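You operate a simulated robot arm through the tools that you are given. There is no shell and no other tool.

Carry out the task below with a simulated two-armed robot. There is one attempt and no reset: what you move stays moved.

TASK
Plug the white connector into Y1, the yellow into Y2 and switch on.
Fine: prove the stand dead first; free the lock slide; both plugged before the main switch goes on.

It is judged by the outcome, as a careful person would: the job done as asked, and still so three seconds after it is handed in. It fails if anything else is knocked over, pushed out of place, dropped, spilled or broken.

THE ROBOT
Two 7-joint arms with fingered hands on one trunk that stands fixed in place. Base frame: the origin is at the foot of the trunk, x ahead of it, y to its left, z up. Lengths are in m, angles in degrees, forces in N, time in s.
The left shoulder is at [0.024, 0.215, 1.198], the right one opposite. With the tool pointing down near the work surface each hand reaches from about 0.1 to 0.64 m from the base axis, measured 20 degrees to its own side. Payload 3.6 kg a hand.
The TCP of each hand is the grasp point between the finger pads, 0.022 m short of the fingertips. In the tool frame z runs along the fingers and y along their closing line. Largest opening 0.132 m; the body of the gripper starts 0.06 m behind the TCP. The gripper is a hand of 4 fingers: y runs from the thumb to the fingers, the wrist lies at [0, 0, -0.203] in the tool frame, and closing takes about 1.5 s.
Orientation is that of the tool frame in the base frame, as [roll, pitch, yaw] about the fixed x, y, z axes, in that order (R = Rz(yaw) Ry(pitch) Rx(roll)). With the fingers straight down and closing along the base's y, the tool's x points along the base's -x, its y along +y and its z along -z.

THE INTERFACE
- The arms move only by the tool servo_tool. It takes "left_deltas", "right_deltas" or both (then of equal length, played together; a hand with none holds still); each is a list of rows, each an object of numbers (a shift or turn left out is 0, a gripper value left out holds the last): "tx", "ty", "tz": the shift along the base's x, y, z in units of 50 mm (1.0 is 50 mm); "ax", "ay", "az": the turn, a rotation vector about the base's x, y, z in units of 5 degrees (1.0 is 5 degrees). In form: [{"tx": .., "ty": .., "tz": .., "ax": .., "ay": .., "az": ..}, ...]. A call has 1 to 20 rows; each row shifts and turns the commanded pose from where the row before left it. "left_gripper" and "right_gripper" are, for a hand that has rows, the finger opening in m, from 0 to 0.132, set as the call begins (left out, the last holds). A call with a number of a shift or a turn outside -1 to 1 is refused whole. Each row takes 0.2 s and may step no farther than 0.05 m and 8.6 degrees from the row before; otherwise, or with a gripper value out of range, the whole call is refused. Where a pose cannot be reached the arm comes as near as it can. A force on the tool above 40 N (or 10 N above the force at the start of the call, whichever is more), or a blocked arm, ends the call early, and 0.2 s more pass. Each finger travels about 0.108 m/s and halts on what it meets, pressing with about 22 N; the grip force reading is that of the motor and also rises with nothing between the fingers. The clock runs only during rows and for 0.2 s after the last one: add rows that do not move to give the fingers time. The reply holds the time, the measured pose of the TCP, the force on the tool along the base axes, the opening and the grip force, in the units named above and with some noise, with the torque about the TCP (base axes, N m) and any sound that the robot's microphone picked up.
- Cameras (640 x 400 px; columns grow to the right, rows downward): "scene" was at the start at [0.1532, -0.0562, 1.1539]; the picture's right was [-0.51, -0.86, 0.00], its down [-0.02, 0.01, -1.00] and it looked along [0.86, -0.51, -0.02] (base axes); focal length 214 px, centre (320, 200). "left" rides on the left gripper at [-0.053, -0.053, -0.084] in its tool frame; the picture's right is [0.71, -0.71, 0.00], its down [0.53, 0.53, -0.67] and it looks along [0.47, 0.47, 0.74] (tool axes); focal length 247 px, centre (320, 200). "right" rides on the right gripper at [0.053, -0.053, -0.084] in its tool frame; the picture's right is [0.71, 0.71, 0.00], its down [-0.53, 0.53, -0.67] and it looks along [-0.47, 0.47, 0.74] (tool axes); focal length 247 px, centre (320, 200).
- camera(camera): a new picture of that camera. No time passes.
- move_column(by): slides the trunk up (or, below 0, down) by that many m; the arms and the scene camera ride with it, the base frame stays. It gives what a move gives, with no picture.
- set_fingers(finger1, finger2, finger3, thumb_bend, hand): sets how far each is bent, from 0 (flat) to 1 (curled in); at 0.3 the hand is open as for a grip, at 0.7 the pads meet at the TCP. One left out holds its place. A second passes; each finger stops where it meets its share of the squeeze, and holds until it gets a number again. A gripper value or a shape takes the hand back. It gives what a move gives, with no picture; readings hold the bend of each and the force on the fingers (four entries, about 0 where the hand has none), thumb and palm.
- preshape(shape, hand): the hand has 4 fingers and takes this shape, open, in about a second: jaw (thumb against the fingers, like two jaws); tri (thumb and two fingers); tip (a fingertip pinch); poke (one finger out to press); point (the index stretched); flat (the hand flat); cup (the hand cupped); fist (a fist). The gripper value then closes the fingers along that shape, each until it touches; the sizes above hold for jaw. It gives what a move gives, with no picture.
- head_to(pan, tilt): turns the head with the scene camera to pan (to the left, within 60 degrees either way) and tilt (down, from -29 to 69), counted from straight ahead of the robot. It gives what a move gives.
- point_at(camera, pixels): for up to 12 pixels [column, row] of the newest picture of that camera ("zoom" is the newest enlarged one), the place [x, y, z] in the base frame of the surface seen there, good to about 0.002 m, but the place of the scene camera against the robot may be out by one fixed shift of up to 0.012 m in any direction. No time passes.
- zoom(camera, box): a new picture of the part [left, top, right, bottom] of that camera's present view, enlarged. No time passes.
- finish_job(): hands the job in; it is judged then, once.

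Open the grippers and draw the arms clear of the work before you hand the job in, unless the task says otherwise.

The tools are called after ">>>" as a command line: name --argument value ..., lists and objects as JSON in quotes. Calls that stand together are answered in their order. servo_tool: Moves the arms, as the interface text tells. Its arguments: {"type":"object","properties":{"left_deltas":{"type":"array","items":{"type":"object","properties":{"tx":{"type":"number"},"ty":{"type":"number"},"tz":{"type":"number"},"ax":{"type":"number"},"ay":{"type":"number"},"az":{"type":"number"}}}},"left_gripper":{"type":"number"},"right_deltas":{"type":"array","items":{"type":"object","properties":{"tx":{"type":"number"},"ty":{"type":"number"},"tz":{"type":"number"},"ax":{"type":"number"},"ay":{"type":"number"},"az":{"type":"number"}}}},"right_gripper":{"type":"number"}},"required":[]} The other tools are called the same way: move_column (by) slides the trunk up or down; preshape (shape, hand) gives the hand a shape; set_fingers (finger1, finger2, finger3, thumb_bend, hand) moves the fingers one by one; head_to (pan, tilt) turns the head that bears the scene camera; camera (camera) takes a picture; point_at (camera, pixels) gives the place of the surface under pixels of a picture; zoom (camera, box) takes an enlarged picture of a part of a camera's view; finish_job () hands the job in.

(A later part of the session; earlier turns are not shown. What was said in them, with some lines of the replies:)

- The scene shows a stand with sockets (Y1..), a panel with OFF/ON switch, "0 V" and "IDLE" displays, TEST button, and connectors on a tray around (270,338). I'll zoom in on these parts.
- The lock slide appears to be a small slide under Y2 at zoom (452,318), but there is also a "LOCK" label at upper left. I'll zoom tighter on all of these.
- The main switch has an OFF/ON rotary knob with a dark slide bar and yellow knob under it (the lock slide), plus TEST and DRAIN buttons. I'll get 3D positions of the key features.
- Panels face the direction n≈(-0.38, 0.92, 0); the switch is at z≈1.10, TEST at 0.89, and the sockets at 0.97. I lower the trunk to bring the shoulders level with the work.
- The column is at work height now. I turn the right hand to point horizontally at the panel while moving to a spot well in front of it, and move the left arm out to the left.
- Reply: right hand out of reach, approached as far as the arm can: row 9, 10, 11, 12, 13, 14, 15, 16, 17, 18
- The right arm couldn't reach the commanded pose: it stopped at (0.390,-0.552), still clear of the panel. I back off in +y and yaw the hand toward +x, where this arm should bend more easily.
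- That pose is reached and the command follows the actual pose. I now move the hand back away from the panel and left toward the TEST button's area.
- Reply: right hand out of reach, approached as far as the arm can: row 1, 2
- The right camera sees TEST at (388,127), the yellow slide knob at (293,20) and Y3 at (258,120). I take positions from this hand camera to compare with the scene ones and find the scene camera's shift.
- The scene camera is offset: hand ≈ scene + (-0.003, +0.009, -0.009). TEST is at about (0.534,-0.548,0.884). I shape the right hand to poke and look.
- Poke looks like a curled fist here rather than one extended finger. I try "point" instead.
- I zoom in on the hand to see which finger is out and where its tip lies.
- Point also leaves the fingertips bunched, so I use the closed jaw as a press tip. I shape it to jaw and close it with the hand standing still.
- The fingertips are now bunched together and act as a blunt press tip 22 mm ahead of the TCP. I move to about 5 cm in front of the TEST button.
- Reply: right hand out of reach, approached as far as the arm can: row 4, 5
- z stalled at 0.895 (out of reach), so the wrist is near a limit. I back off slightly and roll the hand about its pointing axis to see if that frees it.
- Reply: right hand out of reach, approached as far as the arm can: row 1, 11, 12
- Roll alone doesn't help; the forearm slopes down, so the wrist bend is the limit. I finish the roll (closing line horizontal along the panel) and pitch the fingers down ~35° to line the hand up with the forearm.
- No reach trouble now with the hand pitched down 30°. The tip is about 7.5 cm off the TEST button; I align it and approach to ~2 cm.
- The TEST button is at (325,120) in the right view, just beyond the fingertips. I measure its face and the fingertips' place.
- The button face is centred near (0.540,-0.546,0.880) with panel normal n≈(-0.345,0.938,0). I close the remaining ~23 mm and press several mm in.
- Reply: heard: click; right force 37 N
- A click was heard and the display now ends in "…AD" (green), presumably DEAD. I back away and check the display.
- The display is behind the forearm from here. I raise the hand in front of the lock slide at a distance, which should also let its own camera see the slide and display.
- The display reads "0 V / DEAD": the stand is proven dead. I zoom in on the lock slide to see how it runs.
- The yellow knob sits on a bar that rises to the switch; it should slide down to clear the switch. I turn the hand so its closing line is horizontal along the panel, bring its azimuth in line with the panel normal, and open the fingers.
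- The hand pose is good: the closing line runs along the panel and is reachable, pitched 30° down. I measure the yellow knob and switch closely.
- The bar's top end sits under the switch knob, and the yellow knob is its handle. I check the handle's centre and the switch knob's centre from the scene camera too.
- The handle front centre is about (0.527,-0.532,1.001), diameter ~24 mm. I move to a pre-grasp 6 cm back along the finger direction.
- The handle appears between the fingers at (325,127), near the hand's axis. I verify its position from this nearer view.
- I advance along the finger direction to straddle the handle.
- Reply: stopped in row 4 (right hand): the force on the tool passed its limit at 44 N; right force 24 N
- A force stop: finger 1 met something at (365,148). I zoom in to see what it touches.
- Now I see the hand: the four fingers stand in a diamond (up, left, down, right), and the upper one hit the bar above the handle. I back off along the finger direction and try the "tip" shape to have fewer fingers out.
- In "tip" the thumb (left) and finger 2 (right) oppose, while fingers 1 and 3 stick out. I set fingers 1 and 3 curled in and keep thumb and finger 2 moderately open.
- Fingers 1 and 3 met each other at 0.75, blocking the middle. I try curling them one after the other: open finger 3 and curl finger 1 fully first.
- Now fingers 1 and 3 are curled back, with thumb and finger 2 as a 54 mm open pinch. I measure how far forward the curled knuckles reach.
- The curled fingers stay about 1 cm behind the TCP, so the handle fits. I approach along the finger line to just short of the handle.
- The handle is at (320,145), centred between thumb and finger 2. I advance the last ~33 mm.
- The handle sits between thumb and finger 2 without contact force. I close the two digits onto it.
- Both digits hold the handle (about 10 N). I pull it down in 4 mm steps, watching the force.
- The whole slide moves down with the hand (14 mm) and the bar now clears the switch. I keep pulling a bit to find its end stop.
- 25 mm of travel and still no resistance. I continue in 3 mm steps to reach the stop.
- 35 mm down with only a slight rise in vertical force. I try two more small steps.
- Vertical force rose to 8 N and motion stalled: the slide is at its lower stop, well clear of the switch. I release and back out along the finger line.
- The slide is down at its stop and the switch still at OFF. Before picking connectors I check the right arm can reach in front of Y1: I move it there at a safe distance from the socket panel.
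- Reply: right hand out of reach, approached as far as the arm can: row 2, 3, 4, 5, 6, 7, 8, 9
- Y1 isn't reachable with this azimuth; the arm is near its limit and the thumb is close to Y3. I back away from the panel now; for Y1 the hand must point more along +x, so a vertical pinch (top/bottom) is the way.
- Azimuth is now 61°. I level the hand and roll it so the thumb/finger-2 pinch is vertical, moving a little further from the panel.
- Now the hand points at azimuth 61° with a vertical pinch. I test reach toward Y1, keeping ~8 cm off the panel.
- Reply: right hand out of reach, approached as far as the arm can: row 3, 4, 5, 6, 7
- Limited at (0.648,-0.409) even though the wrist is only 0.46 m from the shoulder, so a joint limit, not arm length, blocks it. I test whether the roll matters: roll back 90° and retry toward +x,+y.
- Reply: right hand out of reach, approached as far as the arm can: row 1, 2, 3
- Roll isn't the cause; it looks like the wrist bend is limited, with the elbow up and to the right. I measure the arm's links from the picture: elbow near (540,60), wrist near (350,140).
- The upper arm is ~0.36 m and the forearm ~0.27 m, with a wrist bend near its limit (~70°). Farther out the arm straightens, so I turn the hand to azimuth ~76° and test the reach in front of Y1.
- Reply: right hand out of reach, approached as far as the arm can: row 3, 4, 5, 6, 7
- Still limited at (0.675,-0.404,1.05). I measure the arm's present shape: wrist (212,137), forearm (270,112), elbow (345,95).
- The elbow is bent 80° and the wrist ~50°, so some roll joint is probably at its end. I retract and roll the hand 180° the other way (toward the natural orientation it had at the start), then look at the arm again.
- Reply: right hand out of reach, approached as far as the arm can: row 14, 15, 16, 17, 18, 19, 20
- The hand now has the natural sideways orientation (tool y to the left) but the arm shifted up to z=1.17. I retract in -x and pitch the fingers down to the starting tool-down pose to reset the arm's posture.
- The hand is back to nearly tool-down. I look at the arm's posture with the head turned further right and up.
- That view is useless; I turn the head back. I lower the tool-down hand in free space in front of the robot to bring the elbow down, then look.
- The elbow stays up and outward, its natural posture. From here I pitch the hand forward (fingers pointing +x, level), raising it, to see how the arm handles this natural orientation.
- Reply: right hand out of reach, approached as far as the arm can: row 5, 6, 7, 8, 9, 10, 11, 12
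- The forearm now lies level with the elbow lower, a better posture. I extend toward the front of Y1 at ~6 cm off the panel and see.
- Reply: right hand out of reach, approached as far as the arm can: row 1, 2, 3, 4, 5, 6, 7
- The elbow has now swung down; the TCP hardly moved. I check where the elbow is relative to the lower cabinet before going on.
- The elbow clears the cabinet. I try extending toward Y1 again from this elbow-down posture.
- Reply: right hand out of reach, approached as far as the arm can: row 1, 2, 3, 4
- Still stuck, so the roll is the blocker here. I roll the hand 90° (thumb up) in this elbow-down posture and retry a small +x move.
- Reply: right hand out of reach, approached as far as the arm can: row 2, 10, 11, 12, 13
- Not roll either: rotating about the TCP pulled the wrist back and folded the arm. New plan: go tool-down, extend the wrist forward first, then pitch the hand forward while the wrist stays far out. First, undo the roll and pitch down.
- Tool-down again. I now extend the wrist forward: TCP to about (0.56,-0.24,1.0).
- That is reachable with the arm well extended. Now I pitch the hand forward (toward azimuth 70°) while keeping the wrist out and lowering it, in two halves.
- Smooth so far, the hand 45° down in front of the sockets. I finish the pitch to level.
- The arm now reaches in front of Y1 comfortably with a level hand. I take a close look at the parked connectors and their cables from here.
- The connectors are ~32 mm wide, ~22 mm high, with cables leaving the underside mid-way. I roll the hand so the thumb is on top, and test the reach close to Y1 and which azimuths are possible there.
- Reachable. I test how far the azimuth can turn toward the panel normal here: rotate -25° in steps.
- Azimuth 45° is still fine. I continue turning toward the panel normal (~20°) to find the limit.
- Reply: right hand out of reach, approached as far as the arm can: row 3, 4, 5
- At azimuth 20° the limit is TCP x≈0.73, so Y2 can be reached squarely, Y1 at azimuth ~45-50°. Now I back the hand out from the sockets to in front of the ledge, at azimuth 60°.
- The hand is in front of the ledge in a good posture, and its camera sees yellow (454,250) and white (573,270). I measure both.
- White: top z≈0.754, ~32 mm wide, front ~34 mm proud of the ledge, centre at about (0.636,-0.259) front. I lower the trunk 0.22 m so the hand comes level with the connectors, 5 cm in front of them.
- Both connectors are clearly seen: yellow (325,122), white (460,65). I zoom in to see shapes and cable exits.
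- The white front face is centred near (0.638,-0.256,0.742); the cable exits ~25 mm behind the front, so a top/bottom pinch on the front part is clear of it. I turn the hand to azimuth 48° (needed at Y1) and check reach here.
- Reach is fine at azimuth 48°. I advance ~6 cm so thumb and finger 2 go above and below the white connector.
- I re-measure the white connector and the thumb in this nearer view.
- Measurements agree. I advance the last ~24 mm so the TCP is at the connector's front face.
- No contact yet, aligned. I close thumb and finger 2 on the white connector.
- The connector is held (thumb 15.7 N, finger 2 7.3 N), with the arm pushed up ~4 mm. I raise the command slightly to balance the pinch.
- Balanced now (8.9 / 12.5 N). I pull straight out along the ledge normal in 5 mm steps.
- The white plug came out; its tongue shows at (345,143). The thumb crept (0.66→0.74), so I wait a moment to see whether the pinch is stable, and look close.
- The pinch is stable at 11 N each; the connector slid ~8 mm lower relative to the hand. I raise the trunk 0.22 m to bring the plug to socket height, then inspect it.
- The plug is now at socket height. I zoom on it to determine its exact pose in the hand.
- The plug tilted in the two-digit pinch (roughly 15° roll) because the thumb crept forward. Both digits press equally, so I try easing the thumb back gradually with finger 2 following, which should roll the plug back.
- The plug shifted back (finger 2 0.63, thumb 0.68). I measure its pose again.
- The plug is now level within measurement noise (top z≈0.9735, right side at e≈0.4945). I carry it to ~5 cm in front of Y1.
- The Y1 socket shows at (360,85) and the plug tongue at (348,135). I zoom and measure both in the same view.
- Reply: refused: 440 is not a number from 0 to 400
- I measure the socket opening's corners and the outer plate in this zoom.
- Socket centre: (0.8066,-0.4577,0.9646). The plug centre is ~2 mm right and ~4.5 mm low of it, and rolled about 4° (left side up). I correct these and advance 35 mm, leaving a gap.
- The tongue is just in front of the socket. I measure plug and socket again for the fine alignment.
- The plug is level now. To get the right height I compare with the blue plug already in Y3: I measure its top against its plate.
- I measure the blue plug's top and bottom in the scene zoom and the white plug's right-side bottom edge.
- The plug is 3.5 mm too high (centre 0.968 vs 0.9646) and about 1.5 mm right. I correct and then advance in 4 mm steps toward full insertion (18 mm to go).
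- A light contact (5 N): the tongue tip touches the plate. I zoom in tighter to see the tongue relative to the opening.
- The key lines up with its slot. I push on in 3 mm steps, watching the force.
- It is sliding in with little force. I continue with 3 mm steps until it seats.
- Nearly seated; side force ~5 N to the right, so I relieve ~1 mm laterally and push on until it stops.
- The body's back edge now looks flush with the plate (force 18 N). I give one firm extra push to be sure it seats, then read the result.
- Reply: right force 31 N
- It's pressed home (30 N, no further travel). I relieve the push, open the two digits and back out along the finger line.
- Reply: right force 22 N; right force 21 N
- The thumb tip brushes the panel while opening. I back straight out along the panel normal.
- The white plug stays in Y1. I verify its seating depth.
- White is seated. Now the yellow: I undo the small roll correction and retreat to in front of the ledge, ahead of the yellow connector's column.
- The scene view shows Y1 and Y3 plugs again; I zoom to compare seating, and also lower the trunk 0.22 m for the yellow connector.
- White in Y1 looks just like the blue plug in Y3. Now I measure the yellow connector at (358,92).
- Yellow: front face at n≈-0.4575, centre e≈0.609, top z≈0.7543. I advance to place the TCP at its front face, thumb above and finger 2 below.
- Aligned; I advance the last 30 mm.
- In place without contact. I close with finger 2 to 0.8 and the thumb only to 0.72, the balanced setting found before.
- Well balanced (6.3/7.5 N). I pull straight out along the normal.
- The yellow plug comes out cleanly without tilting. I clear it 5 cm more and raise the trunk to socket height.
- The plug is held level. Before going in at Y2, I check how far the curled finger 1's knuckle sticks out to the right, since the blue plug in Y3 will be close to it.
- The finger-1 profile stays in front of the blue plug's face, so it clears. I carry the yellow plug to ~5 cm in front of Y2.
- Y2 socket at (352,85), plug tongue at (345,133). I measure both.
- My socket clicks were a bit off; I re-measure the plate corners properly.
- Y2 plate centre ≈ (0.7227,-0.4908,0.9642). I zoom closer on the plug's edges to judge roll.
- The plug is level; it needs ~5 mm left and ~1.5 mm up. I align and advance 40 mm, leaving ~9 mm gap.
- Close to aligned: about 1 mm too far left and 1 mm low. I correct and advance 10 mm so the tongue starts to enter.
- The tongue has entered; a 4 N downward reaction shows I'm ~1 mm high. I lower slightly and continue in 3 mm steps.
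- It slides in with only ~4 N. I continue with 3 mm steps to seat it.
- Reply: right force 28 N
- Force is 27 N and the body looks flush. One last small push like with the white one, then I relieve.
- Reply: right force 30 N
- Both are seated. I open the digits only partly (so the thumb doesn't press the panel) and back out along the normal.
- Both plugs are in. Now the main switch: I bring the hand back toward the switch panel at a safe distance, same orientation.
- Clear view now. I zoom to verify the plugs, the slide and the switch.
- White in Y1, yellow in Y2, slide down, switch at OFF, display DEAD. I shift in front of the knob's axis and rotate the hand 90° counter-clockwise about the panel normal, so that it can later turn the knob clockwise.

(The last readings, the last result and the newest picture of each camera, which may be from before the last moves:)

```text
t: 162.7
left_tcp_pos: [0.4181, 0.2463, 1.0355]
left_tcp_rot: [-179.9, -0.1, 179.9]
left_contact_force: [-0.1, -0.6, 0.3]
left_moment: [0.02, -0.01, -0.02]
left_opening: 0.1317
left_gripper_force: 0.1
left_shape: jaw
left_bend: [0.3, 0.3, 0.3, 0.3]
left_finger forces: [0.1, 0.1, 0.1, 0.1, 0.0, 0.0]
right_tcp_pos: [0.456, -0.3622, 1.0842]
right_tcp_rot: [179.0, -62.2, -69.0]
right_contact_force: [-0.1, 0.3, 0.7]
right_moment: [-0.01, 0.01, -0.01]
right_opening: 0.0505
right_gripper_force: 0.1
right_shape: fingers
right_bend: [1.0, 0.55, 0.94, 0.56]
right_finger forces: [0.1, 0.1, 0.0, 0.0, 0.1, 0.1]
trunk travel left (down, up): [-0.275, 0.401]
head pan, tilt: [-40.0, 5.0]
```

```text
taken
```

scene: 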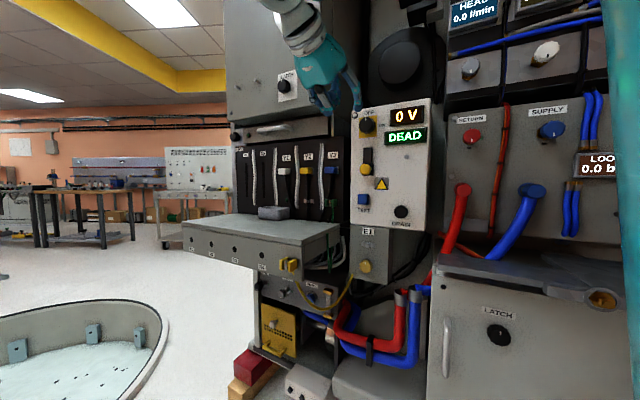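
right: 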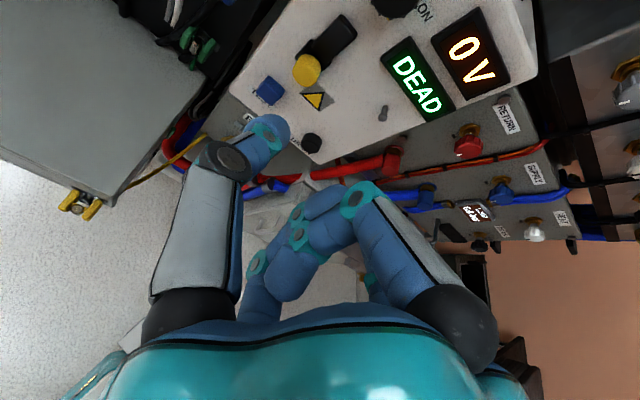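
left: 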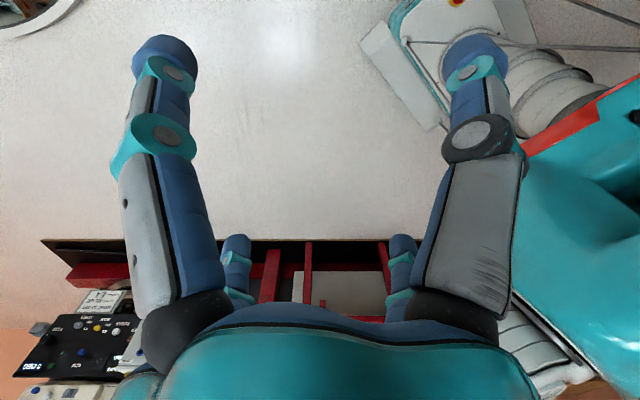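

The rotated pose is reached. I widen the pinch to 61 mm and approach along the panel normal to ~5-6 cm before the knob face.

>>> set_fingers --hand "right" --finger2 0.42 --thumb_bend 0.42

>>> servo_tool --right_deltas '[{"tx": 0.15, "ty": -0.406}, {"tx": 0.15, "ty": -0.406}, {"tx": 0.15, "ty": -0.406}, {"tx": 0.15, "ty": -0.406}, {"tx": 0.15, "ty": -0.406}, {"tx": 0.15, "ty": -0.406}, {}]'

>>> camera --camera "right"

>>> zoom --camera "right" --box '[260, 0, 480, 140]'

```text
t: 163.7
left_tcp_pos: [0.4187, 0.2462, 1.0368]
left_tcp_rot: [-180.0, -0.1, 179.9]
left_contact_force: [0.4, -1.4, -0.2]
left_moment: [0.01, -0.04, 0.0]
left_opening: 0.1319
left_gripper_force: 0.0
left_shape: jaw
left_bend: [0.3, 0.3, 0.3, 0.3]
left_finger forces: [0.1, 0.1, 0.0, 0.0, 0.1, 0.0]
right_tcp_pos: [0.4564, -0.3623, 1.0843]
right_tcp_rot: [179.3, -62.2, -69.0]
right_contact_force: [0.3, 0.5, 0.0]
right_moment: [0.01, 0.04, 0.0]
right_opening: 0.0637
right_gripper_force: 0.0
right_shape: fingers
right_bend: [1.0, 0.42, 0.94, 0.42]
right_finger forces: [0.0, 0.0, 0.1, 0.0, 0.0, 0.0]
trunk travel left (down, up): [-0.275, 0.401]
head pan, tilt: [-40.0, 5.0]
```

```text
t: 165.3
left_tcp_pos: [0.4177, 0.2465, 1.0359]
left_tcp_rot: [179.9, -0.1, -180.0]
left_contact_force: [1.0, 0.8, 0.9]
left_moment: [0.0, -0.02, -0.03]
left_opening: 0.1321
left_gripper_force: 0.1
left_shape: jaw
left_bend: [0.3, 0.3, 0.3, 0.3]
left_finger forces: [0.0, 0.0, 0.1, 0.0, 0.0, 0.0]
right_tcp_pos: [0.5002, -0.4859, 1.0848]
right_tcp_rot: [179.3, -62.2, -69.2]
right_contact_force: [-0.6, 0.0, 0.1]
right_moment: [0.0, -0.02, -0.01]
right_opening: 0.0636
right_gripper_force: 0.1
right_shape: fingers
right_bend: [1.0, 0.42, 0.94, 0.42]
right_finger forces: [0.0, 0.0, 0.0, 0.0, 0.0, 0.0]
trunk travel left (down, up): [-0.275, 0.401]
head pan, tilt: [-40.0, 5.0]
```

```text
taken
```

right: 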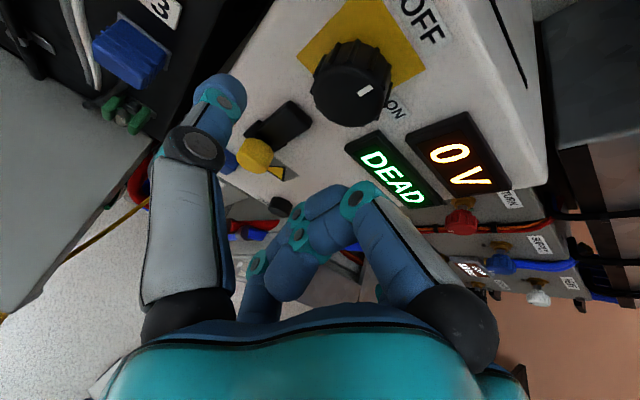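

```text
2.86 times, centred on (370, 70) of right
```

zoom: 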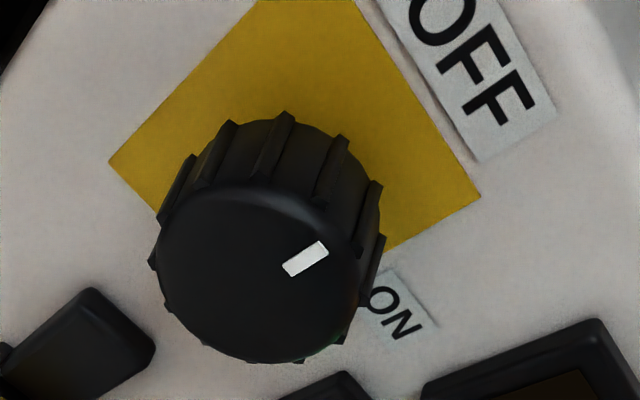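

The knob face is centred at zoom (258,275). I measure it.

>>> point_at --camera "zoom" --pixels '[[258, 275], [175, 290], [345, 260], [250, 205], [265, 345], [305, 258], [200, 225], [320, 325], [440, 300], [80, 60], [540, 30]]'

```text
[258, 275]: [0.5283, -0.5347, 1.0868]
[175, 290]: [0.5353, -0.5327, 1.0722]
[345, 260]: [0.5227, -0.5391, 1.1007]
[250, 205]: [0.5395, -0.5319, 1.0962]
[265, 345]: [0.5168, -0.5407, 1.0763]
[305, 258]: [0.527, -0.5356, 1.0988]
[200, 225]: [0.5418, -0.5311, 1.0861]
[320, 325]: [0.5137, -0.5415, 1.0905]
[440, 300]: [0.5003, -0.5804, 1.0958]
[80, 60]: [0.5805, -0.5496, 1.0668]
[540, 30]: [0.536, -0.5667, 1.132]
```

Knob face centre is (0.528,-0.536,1.087). I align the hand (9 mm left, 8 mm up so the pads lie on the knob's axis), then advance ~5 cm to straddle it.

>>> servo_tool --right_deltas '[{"tx": 0.168, "ty": 0.062, "tz": 0.16}, {"tx": 0.1, "ty": -0.272}, {"tx": 0.1, "ty": -0.272}, {}]'

>>> camera --camera "right"

>>> zoom --camera "scene" --box '[330, 60, 420, 150]'

```text
t: 166.3
left_tcp_pos: [0.417, 0.2465, 1.0362]
left_tcp_rot: [-180.0, -0.1, -179.9]
left_contact_force: [-0.2, -0.3, 0.9]
left_moment: [0.01, 0.03, 0.02]
left_opening: 0.1318
left_gripper_force: 0.2
left_shape: jaw
left_bend: [0.3, 0.3, 0.3, 0.3]
left_finger forces: [0.0, 0.0, 0.0, 0.0, 0.0, 0.0]
right_tcp_pos: [0.5199, -0.5074, 1.0903]
right_tcp_rot: [179.3, -62.2, -69.1]
right_contact_force: [-0.1, -0.3, 0.1]
right_moment: [-0.01, 0.0, 0.02]
right_opening: 0.0639
right_gripper_force: 0.1
right_shape: fingers
right_bend: [1.0, 0.42, 0.94, 0.42]
right_finger forces: [0.1, 0.0, 0.0, 0.1, 0.0, 0.0]
trunk travel left (down, up): [-0.275, 0.401]
head pan, tilt: [-40.0, 5.0]
```

```text
taken
```

right: 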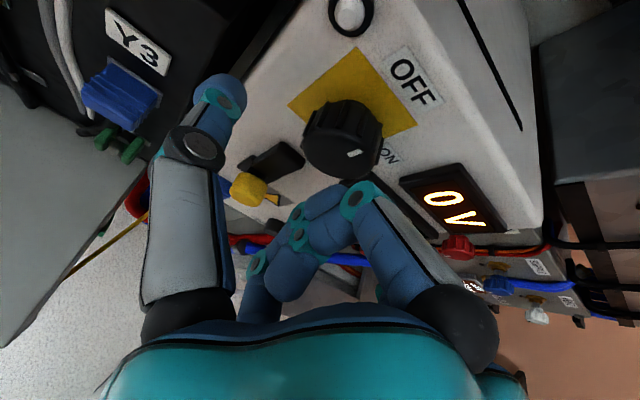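

```text
4.44 times, centred on (375, 105) of scene
```

zoom: 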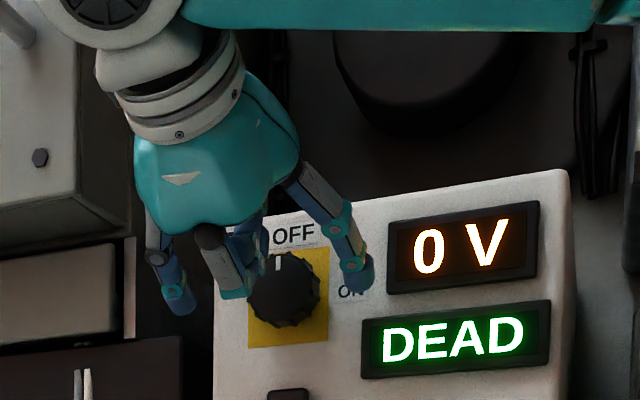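

Nearly there; I re-measure the knob face centre in this view before closing in.

>>> zoom --camera "right" --box '[280, 80, 420, 200]'

>>> point_at --camera "zoom" --pixels '[[110, 250], [190, 310], [200, 200], [270, 240], [305, 290], [160, 220], [240, 310], [180, 260], [240, 260]]'

```text
3.33 times, centred on (350, 140) of right
```

zoom: 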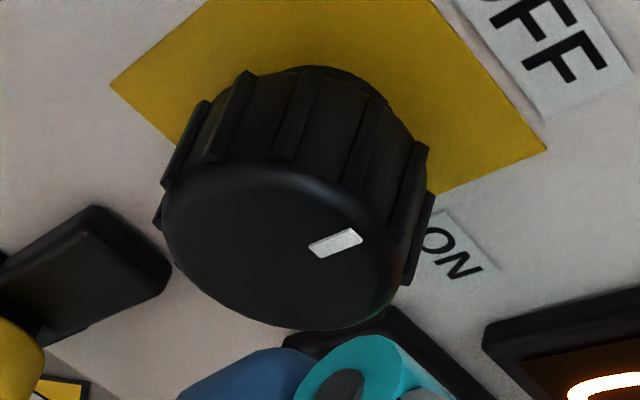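

```text
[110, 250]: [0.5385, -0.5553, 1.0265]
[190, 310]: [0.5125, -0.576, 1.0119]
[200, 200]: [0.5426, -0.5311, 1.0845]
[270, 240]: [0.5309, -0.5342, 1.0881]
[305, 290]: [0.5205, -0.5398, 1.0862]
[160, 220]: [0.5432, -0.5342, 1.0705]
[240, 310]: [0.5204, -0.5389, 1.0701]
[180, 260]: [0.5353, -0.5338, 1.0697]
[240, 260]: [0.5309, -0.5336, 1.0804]
```

Consistent. I make the last 24 mm advance to straddle the knob.

>>> servo_tool --right_deltas '[{"tx": 0.045, "ty": -0.151, "tz": 0.02}, {"tx": 0.045, "ty": -0.151, "tz": 0.02}, {"tx": 0.045, "ty": -0.151, "tz": 0.02}, {}]'

>>> camera --camera "right"

>>> zoom --camera "scene" --box '[330, 60, 420, 150]'

```text
t: 167.3
left_tcp_pos: [0.4185, 0.2456, 1.0361]
left_tcp_rot: [180.0, -0.1, -180.0]
left_contact_force: [0.2, 0.5, -0.3]
left_moment: [-0.02, 0.08, 0.0]
left_opening: 0.1319
left_gripper_force: 0.1
left_shape: jaw
left_bend: [0.3, 0.3, 0.3, 0.3]
left_finger forces: [0.0, 0.1, 0.0, 0.0, 0.0, 0.1]
right_tcp_pos: [0.5249, -0.5329, 1.0944]
right_tcp_rot: [179.3, -62.1, -69.3]
right_contact_force: [-0.3, -0.1, 0.0]
right_moment: [0.03, 0.03, 0.03]
right_opening: 0.0637
right_gripper_force: 0.1
right_shape: fingers
right_bend: [1.0, 0.42, 0.94, 0.42]
right_finger forces: [0.0, 0.0, 0.1, 0.0, 0.0, 0.1]
trunk travel left (down, up): [-0.275, 0.401]
head pan, tilt: [-40.0, 5.0]
```

```text
taken
```

right: 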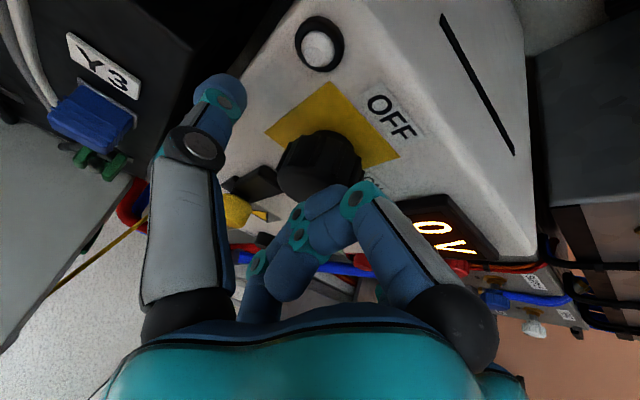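

```text
4.44 times, centred on (375, 105) of scene
```

zoom: 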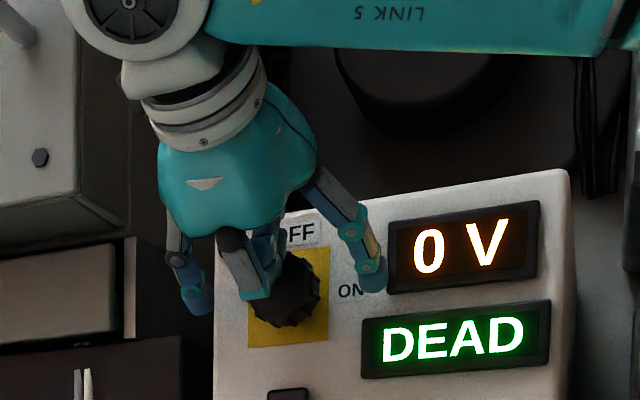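

The pinch straddles the knob without contact. I shift 2 mm left to centre and close firmly.

>>> servo_tool --right_deltas '[{"tx": 0.037, "ty": 0.014}, {}]'

>>> set_fingers --hand "right" --finger2 0.85 --thumb_bend 0.8

>>> zoom --camera "scene" --box '[330, 60, 420, 150]'

>>> camera --camera "right"

```text
t: 167.9
left_tcp_pos: [0.4175, 0.2459, 1.036]
left_tcp_rot: [180.0, -0.2, 180.0]
left_contact_force: [-0.7, 0.1, -0.5]
left_moment: [0.0, -0.03, 0.0]
left_opening: 0.1319
left_gripper_force: 0.1
left_shape: jaw
left_bend: [0.3, 0.3, 0.3, 0.3]
left_finger forces: [0.0, 0.0, 0.0, 0.1, 0.0, 0.0]
right_tcp_pos: [0.5288, -0.5295, 1.0953]
right_tcp_rot: [179.3, -62.1, -69.1]
right_contact_force: [-0.6, 0.0, -0.5]
right_moment: [0.02, -0.01, -0.05]
right_opening: 0.0639
right_gripper_force: 0.1
right_shape: fingers
right_bend: [1.0, 0.42, 0.94, 0.42]
right_finger forces: [0.0, 0.0, 0.0, 0.0, 0.1, 0.1]
trunk travel left (down, up): [-0.275, 0.401]
head pan, tilt: [-40.0, 5.0]
```

```text
t: 168.9
left_tcp_pos: [0.4193, 0.2456, 1.0354]
left_tcp_rot: [180.0, -0.2, 179.9]
left_contact_force: [0.1, 0.3, 0.3]
left_moment: [0.01, -0.04, 0.0]
left_opening: 0.132
left_gripper_force: 0.0
left_shape: jaw
left_bend: [0.3, 0.3, 0.3, 0.3]
left_finger forces: [0.1, 0.0, 0.0, 0.0, 0.1, 0.0]
right_tcp_pos: [0.5298, -0.528, 1.0934]
right_tcp_rot: [179.2, -62.1, -69.0]
right_contact_force: [12.9, 0.8, -0.7]
right_moment: [0.02, -0.06, 0.09]
right_opening: 0.0452
right_gripper_force: 12.5
right_shape: fingers
right_bend: [1.0, 0.55, 0.94, 0.65]
right_finger forces: [0.1, 6.8, 0.1, 0.0, 19.1, 0.1]
trunk travel left (down, up): [-0.275, 0.401]
head pan, tilt: [-40.0, 5.0]
```

```text
4.44 times, centred on (375, 105) of scene
```

zoom: 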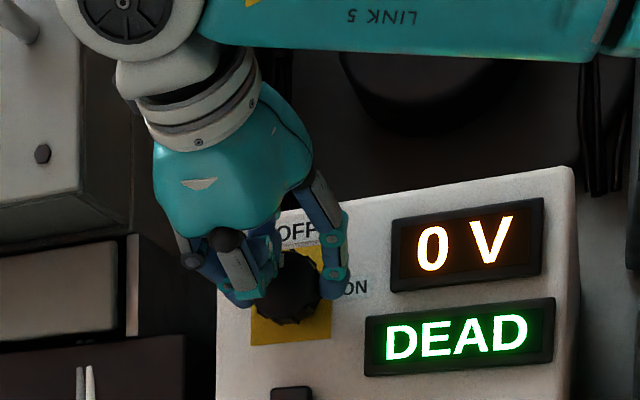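

```text
taken
```

right: 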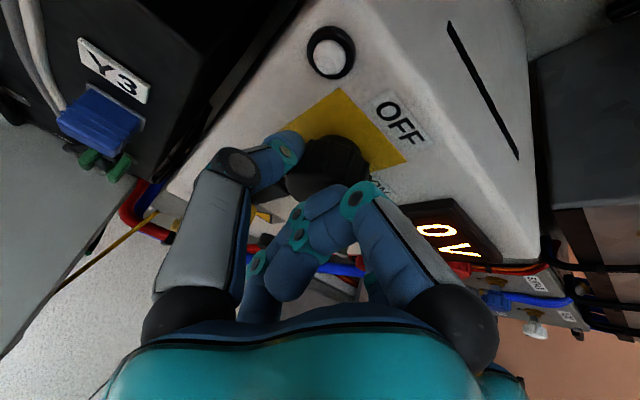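

Gripped, but the thumb presses harder (19 vs 7 N). I shift 3 mm left to balance the pinch.

>>> servo_tool --right_deltas '[{"tx": 0.06, "ty": 0.022}, {}, {}]'

```text
t: 169.7
left_tcp_pos: [0.4192, 0.2452, 1.0353]
left_tcp_rot: [-180.0, -0.2, -179.9]
left_contact_force: [0.4, -1.1, 1.1]
left_moment: [-0.05, -0.01, -0.01]
left_opening: 0.1316
left_gripper_force: 0.0
left_shape: jaw
left_bend: [0.3, 0.3, 0.3, 0.3]
left_finger forces: [0.0, 0.1, 0.0, 0.0, 0.1, 0.1]
right_tcp_pos: [0.5331, -0.5289, 1.0929]
right_tcp_rot: [179.3, -62.1, -69.2]
right_contact_force: [5.2, -0.6, -0.5]
right_moment: [-0.04, -0.02, -0.07]
right_opening: 0.0437
right_gripper_force: 11.6
right_shape: fingers
right_bend: [1.0, 0.54, 0.94, 0.66]
right_finger forces: [0.0, 9.1, 0.0, 0.0, 14.5, 0.0]
trunk travel left (down, up): [-0.275, 0.401]
head pan, tilt: [-40.0, 5.0]
```

Balanced better (9/14.5 N). Now I turn the knob clockwise about the panel normal, first 45°, letting the TCP orbit the knob axis.

>>> servo_tool --right_deltas '[{"ax": 0.345, "ay": -0.938, "tx": -0.012, "ty": -0.004, "tz": 0.007}, {"ax": 0.345, "ay": -0.938, "tx": -0.012, "ty": -0.004, "tz": 0.007}, {"ax": 0.345, "ay": -0.938, "tx": -0.012, "ty": -0.004, "tz": 0.007}, {"ax": 0.345, "ay": -0.938, "tx": -0.012, "ty": -0.004, "tz": 0.007}, {"ax": 0.345, "ay": -0.938, "tx": -0.012, "ty": -0.004, "tz": 0.007}, {"ax": 0.345, "ay": -0.938, "tx": -0.012, "ty": -0.004, "tz": 0.007}, {"ax": 0.345, "ay": -0.938, "tx": -0.012, "ty": -0.004, "tz": 0.007}, {"ax": 0.345, "ay": -0.938, "tx": -0.012, "ty": -0.004, "tz": 0.007}, {"ax": 0.345, "ay": -0.938, "tx": -0.012, "ty": -0.004, "tz": 0.007}]'

>>> zoom --camera "scene" --box '[330, 60, 430, 150]'

>>> camera --camera "right"

```text
t: 171.7
left_tcp_pos: [0.4181, 0.2464, 1.0362]
left_tcp_rot: [-180.0, -0.2, 180.0]
left_contact_force: [-0.3, 0.6, -0.2]
left_moment: [0.0, 0.02, 0.02]
left_opening: 0.1318
left_gripper_force: 0.0
left_shape: jaw
left_bend: [0.3, 0.3, 0.3, 0.3]
left_finger forces: [0.0, 0.1, 0.0, 0.1, 0.0, 0.0]
right_tcp_pos: [0.5266, -0.532, 1.0972]
right_tcp_rot: [-115.3, -39.0, -122.9]
right_contact_force: [3.9, -2.2, -0.8]
right_moment: [0.17, 0.03, -0.11]
right_opening: 0.0426
right_gripper_force: 11.2
right_shape: fingers
right_bend: [1.0, 0.53, 0.94, 0.66]
right_finger forces: [0.0, 10.6, 0.0, 0.0, 12.4, 0.1]
trunk travel left (down, up): [-0.275, 0.401]
head pan, tilt: [-40.0, 5.0]
```

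```text
4.44 times, centred on (380, 105) of scene
```

zoom: 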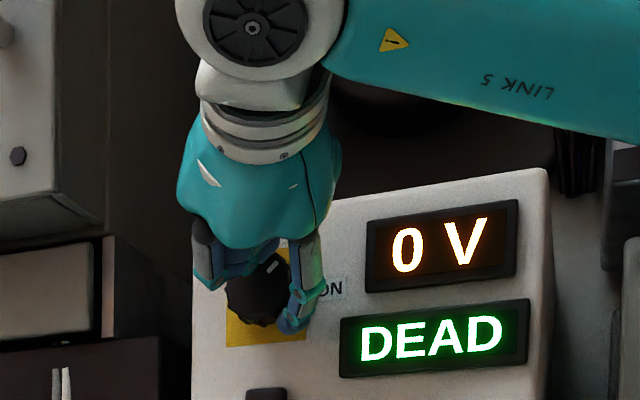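

```text
taken
```

right: 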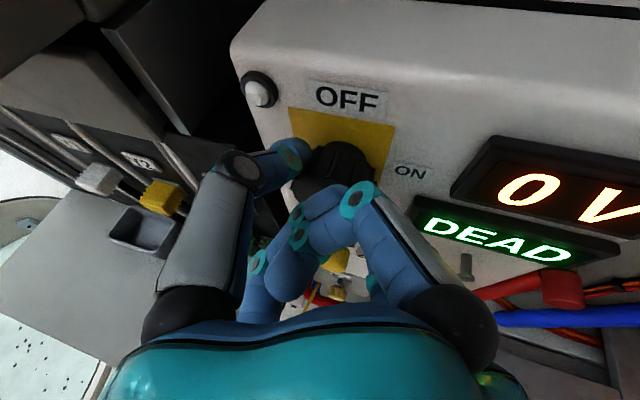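

The knob turns with the hand (pointer slanted). I continue the second 45°.

>>> servo_tool --right_deltas '[{"ax": 0.345, "ay": -0.938, "tx": -0.013, "ty": -0.005, "tz": -0.004}, {"ax": 0.345, "ay": -0.938, "tx": -0.013, "ty": -0.005, "tz": -0.004}, {"ax": 0.345, "ay": -0.938, "tx": -0.013, "ty": -0.005, "tz": -0.004}, {"ax": 0.345, "ay": -0.938, "tx": -0.013, "ty": -0.005, "tz": -0.004}, {"ax": 0.345, "ay": -0.938, "tx": -0.013, "ty": -0.005, "tz": -0.004}, {"ax": 0.345, "ay": -0.938, "tx": -0.013, "ty": -0.005, "tz": -0.004}, {"ax": 0.345, "ay": -0.938, "tx": -0.013, "ty": -0.005, "tz": -0.004}, {"ax": 0.345, "ay": -0.938, "tx": -0.013, "ty": -0.005, "tz": -0.004}, {"ax": 0.345, "ay": -0.938, "tx": -0.013, "ty": -0.005, "tz": -0.004}]'

>>> zoom --camera "scene" --box '[330, 60, 430, 150]'

>>> camera --camera "right"

```text
t: 173.7
left_tcp_pos: [0.417, 0.2462, 1.0364]
left_tcp_rot: [-179.9, 0.1, -180.0]
left_contact_force: [0.7, 0.2, -0.3]
left_moment: [-0.01, 0.0, 0.0]
left_opening: 0.1317
left_gripper_force: 0.1
left_shape: jaw
left_bend: [0.3, 0.3, 0.3, 0.3]
left_finger forces: [0.1, 0.0, 0.0, 0.1, 0.0, 0.0]
right_tcp_pos: [0.52, -0.5322, 1.0973]
right_tcp_rot: [-90.1, -0.2, -132.1]
right_contact_force: [-1.8, -6.6, 2.7]
right_moment: [0.0, 0.13, -0.12]
right_opening: 0.0411
right_gripper_force: 10.7
right_shape: fingers
right_bend: [1.0, 0.53, 0.94, 0.65]
right_finger forces: [0.1, 8.4, 0.0, 0.0, 12.2, 0.0]
trunk travel left (down, up): [-0.275, 0.401]
head pan, tilt: [-40.0, 5.0]
```

```text
4.44 times, centred on (380, 105) of scene
```

zoom: 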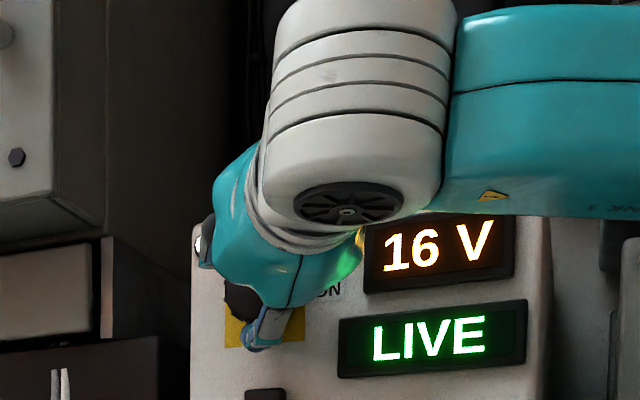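

```text
taken
```

right: 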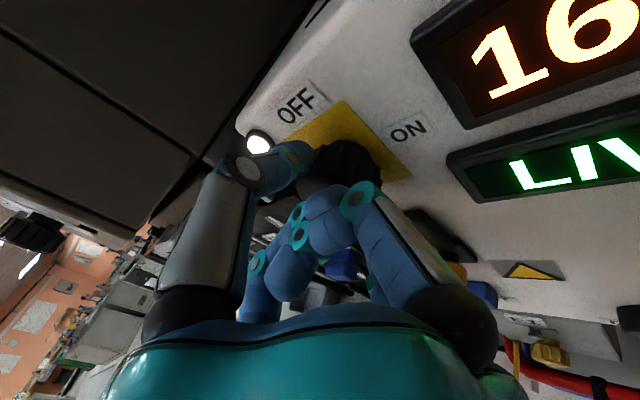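

The display shows "16 V / LIVE" and the lamp is lit: it's switched on. I add a small extra turn to make sure the knob is fully at its ON stop, and check again.

>>> servo_tool --right_deltas '[{"ax": 0.276, "ay": -0.75}, {}, {}, {}]'

>>> zoom --camera "scene" --box '[330, 60, 430, 150]'

>>> zoom --camera "right" --box '[260, 80, 440, 220]'

```text
t: 174.7
left_tcp_pos: [0.417, 0.2445, 1.0368]
left_tcp_rot: [-180.0, 0.0, -180.0]
left_contact_force: [-0.7, 0.6, 0.3]
left_moment: [0.02, 0.04, -0.03]
left_opening: 0.132
left_gripper_force: 0.0
left_shape: jaw
left_bend: [0.3, 0.3, 0.3, 0.3]
left_finger forces: [0.0, 0.0, 0.0, 0.0, 0.0, 0.0]
right_tcp_pos: [0.5201, -0.5323, 1.0956]
right_tcp_rot: [-90.2, -0.4, -132.2]
right_contact_force: [-0.1, -8.1, 3.5]
right_moment: [0.03, 0.11, -0.11]
right_opening: 0.0413
right_gripper_force: 10.1
right_shape: fingers
right_bend: [1.0, 0.53, 0.94, 0.65]
right_finger forces: [0.0, 8.2, 0.0, 0.0, 12.8, 0.0]
right hand out of reach, approached as far as the arm can: row 1
trunk travel left (down, up): [-0.275, 0.401]
head pan, tilt: [-40.0, 5.0]
```

```text
4.44 times, centred on (380, 105) of scene
```

zoom: 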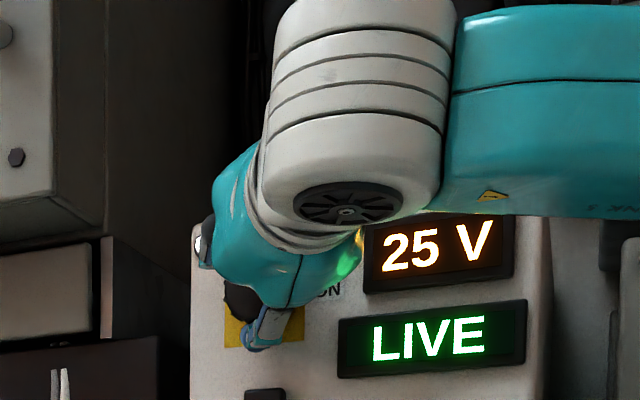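

```text
2.86 times, centred on (350, 150) of right
```

zoom: 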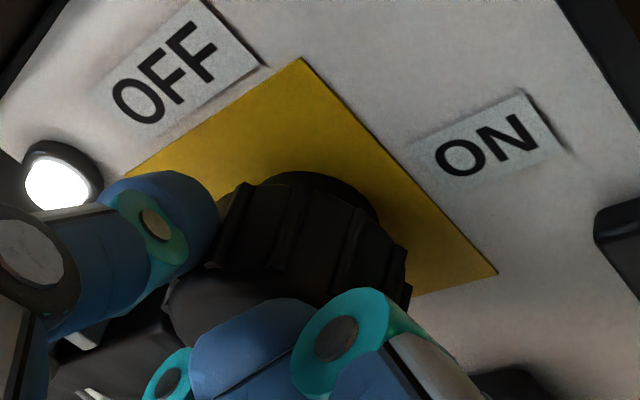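

25 V and LIVE. I release the knob and back off along the normal, then check its pointer.

>>> set_fingers --hand "right" --finger2 0.42 --thumb_bend 0.45

>>> servo_tool --right_deltas '[{"tx": -0.069, "ty": 0.188}, {"tx": -0.069, "ty": 0.188}, {"tx": -0.069, "ty": 0.188}, {"tx": -0.1, "ty": 0.28}, {"tx": -0.15, "ty": 0.4}, {"tx": -0.15, "ty": 0.4}, {"tx": -0.15, "ty": 0.4}]'

>>> camera --camera "scene"

>>> camera --camera "right"

```text
t: 175.7
left_tcp_pos: [0.4179, 0.2454, 1.035]
left_tcp_rot: [-180.0, -0.2, 179.9]
left_contact_force: [-0.2, 0.0, -0.7]
left_moment: [0.03, -0.02, 0.02]
left_opening: 0.1322
left_gripper_force: 0.0
left_shape: jaw
left_bend: [0.3, 0.3, 0.3, 0.3]
left_finger forces: [0.0, 0.0, 0.1, 0.0, 0.0, 0.0]
right_tcp_pos: [0.5197, -0.5321, 1.0966]
right_tcp_rot: [-90.2, -0.4, -132.1]
right_contact_force: [-0.1, -0.1, -0.3]
right_moment: [-0.02, -0.02, 0.01]
right_opening: 0.0607
right_gripper_force: 0.1
right_shape: fingers
right_bend: [1.0, 0.42, 0.94, 0.45]
right_finger forces: [0.1, 0.1, 0.0, 0.0, 0.0, 0.1]
trunk travel left (down, up): [-0.275, 0.401]
head pan, tilt: [-40.0, 5.0]
```

```text
t: 177.3
left_tcp_pos: [0.4184, 0.2458, 1.0369]
left_tcp_rot: [-180.0, -0.1, 180.0]
left_contact_force: [-0.9, 1.1, -0.3]
left_moment: [0.02, -0.01, 0.01]
left_opening: 0.1317
left_gripper_force: 0.1
left_shape: jaw
left_bend: [0.3, 0.3, 0.3, 0.3]
left_finger forces: [0.0, 0.1, 0.0, 0.1, 0.0, 0.0]
right_tcp_pos: [0.4832, -0.4294, 1.0987]
right_tcp_rot: [-90.2, -0.4, -132.1]
right_contact_force: [-0.7, -0.1, -0.1]
right_moment: [0.0, 0.0, -0.04]
right_opening: 0.0609
right_gripper_force: 0.0
right_shape: fingers
right_bend: [1.0, 0.42, 0.94, 0.45]
right_finger forces: [0.0, 0.0, 0.0, 0.0, 0.1, 0.0]
trunk travel left (down, up): [-0.275, 0.401]
head pan, tilt: [-40.0, 5.0]
```

```text
taken
```

scene: 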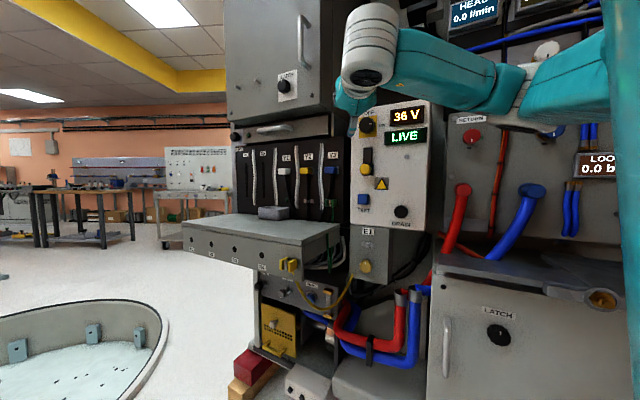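

```text
taken
```

right: 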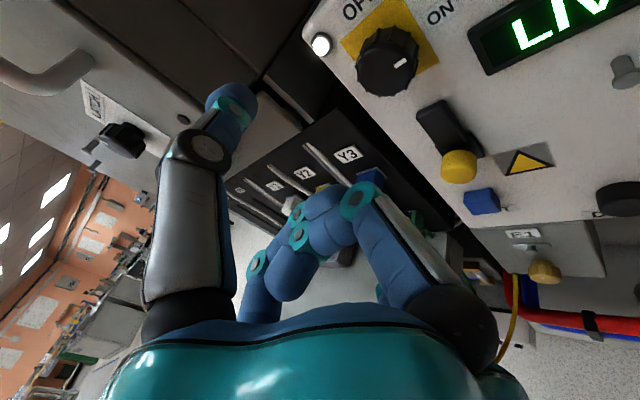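

36 V, LIVE. I zoom in on the switch and the plugs from the scene for verification.

>>> zoom --camera "scene" --box '[345, 95, 435, 175]'

>>> zoom --camera "scene" --box '[265, 140, 355, 220]'

>>> zoom --camera "right" --box '[300, 0, 480, 110]'

```text
5.00 times, centred on (390, 135) of scene
```

zoom: 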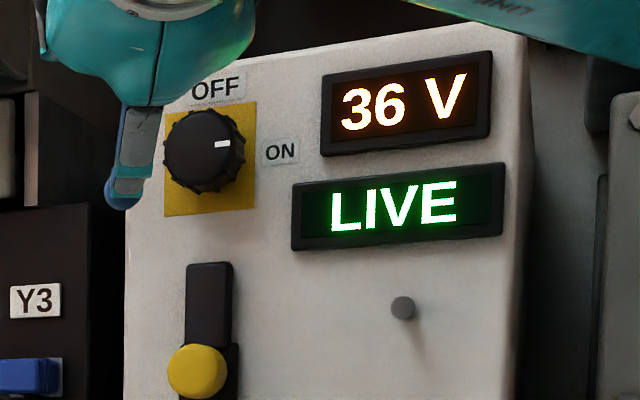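

```text
5.00 times, centred on (310, 180) of scene
```

zoom: 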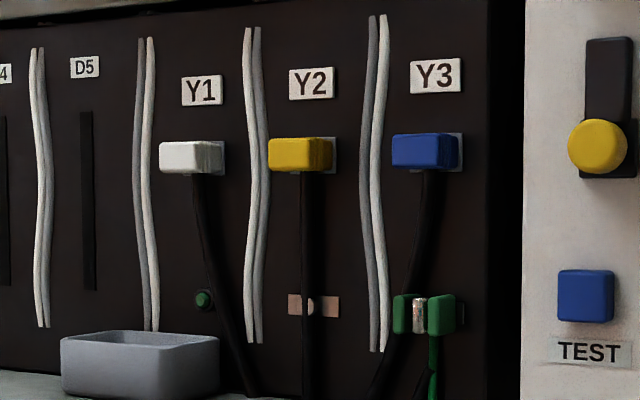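

```text
3.56 times, centred on (390, 55) of right
```

zoom: 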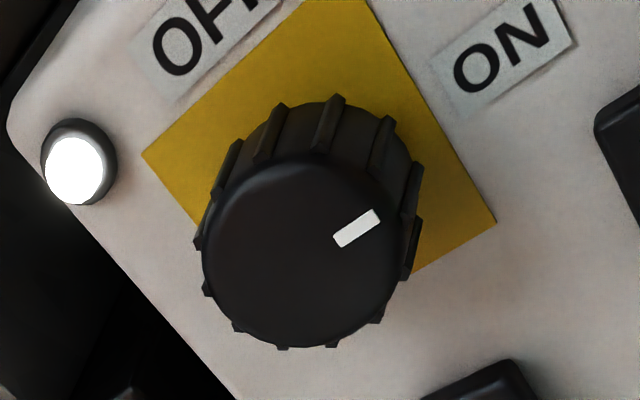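

The switch points to ON, both plugs are seated like the blue one, the supply shows 36 V LIVE. I draw the right arm clear and open the hand.

>>> servo_tool --right_deltas '[{"tx": -0.2, "ty": 0.5}, {"tx": -0.2, "ty": 0.5}, {"tx": -0.2, "ty": 0.4}, {"tx": -0.2, "ty": 0.2}, {}]'

>>> preshape --hand "right" --shape "jaw"

>>> servo_tool --right_deltas '[{}, {}, {}, {}, {}, {}, {}, {}, {}, {}]' --right_gripper 0.132

>>> camera --camera "scene"

>>> zoom --camera "scene" --box '[270, 95, 440, 225]'

```text
t: 178.5
left_tcp_pos: [0.4171, 0.2469, 1.0363]
left_tcp_rot: [180.0, 0.1, -180.0]
left_contact_force: [-0.3, -0.5, -0.4]
left_moment: [0.01, -0.03, 0.02]
left_opening: 0.1319
left_gripper_force: 0.0
left_shape: jaw
left_bend: [0.3, 0.3, 0.3, 0.3]
left_finger forces: [0.0, 0.1, 0.1, 0.0, 0.0, 0.1]
right_tcp_pos: [0.4428, -0.3507, 1.0972]
right_tcp_rot: [-90.2, -0.3, -132.1]
right_contact_force: [-0.3, -0.6, 0.1]
right_moment: [0.0, -0.01, 0.01]
right_opening: 0.0607
right_gripper_force: 0.1
right_shape: fingers
right_bend: [1.0, 0.42, 0.94, 0.45]
right_finger forces: [0.1, 0.0, 0.1, 0.0, 0.0, 0.0]
trunk travel left (down, up): [-0.275, 0.401]
head pan, tilt: [-40.0, 5.0]
```

```text
t: 179.4
left_tcp_pos: [0.4191, 0.2461, 1.0367]
left_tcp_rot: [-179.9, -0.1, 180.0]
left_contact_force: [0.4, 0.0, -0.9]
left_moment: [-0.01, -0.01, 0.03]
left_opening: 0.1317
left_gripper_force: 0.1
left_shape: jaw
left_bend: [0.3, 0.3, 0.3, 0.3]
left_finger forces: [0.1, 0.0, 0.0, 0.0, 0.0, 0.1]
right_tcp_pos: [0.4433, -0.3508, 1.0983]
right_tcp_rot: [-90.2, -0.3, -132.0]
right_contact_force: [0.3, -0.9, -0.5]
right_moment: [0.02, -0.01, 0.01]
right_opening: 0.1319
right_gripper_force: 0.0
right_shape: jaw
right_bend: [0.3, 0.3, 0.3, 0.3]
right_finger forces: [0.0, 0.0, 0.0, 0.0, 0.0, 0.1]
trunk travel left (down, up): [-0.275, 0.401]
head pan, tilt: [-40.0, 5.0]
```

```text
t: 181.6
left_tcp_pos: [0.4183, 0.2448, 1.0372]
left_tcp_rot: [-180.0, -0.1, -180.0]
left_contact_force: [0.5, -0.4, -0.4]
left_moment: [0.0, 0.01, 0.0]
left_opening: 0.1318
left_gripper_force: 0.0
left_shape: jaw
left_bend: [0.3, 0.3, 0.3, 0.3]
left_finger forces: [0.0, 0.0, 0.1, 0.0, 0.0, 0.0]
right_tcp_pos: [0.4442, -0.3497, 1.098]
right_tcp_rot: [-90.2, -0.3, -131.9]
right_contact_force: [0.4, 0.3, 0.0]
right_moment: [0.01, -0.01, 0.01]
right_opening: 0.1322
right_gripper_force: 0.0
right_shape: jaw
right_bend: [0.3, 0.3, 0.3, 0.3]
right_finger forces: [0.0, 0.0, 0.0, 0.0, 0.0, 0.0]
trunk travel left (down, up): [-0.275, 0.401]
head pan, tilt: [-40.0, 5.0]
```

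```text
taken
```

scene: 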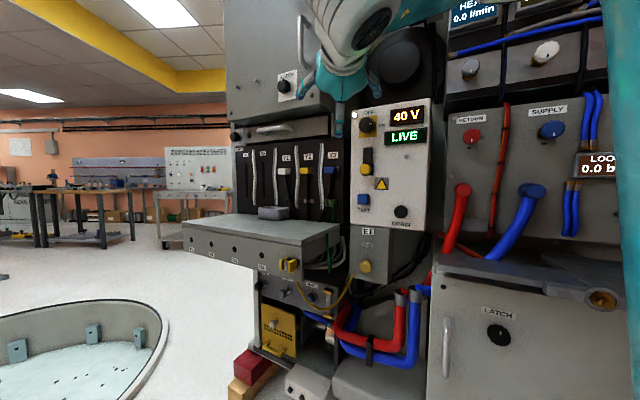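

```text
3.08 times, centred on (355, 160) of scene
```

zoom: 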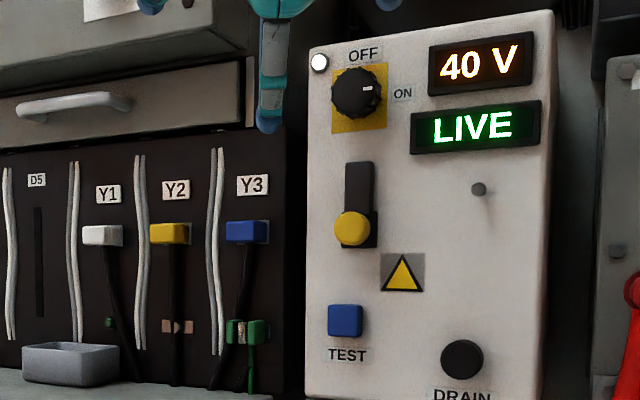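

The display reads 40 V / LIVE, the knob is at ON with the slide down, white is in Y1 and yellow in Y2. The hands are open and clear of the work and nothing else has moved, so I hand the job in.

>>> finish_job

```text
The job is handed in.
```

The white connector is in Y1, the yellow is in Y2, and the main switch is on. The last check before handing in showed 40 V and LIVE.

1. **Proved dead:** I pressed TEST first; the display changed from IDLE to DEAD at 0 V.
2. **Lock slide:** I pulled the yellow-knob slide down to its stop, which cleared the switch.
3. **White to Y1:** I pressed it in until it stopped moving, at about 30 N. It sits like the blue plug in Y3.
4. **Yellow to Y2:** I seated it the same way, before touching the switch.
5. **Switch on:** I turned the knob 90° to ON. The display went to LIVE and the lamp lit.

Early on, a finger hit the slide bar and the arm stopped itself at 44 N; the bar was not moved. The white plug also tilted in the grip after I pulled it out, and I levelled it before plugging it in. I saw nothing else knocked or moved. Both hands are open and clear of the work.
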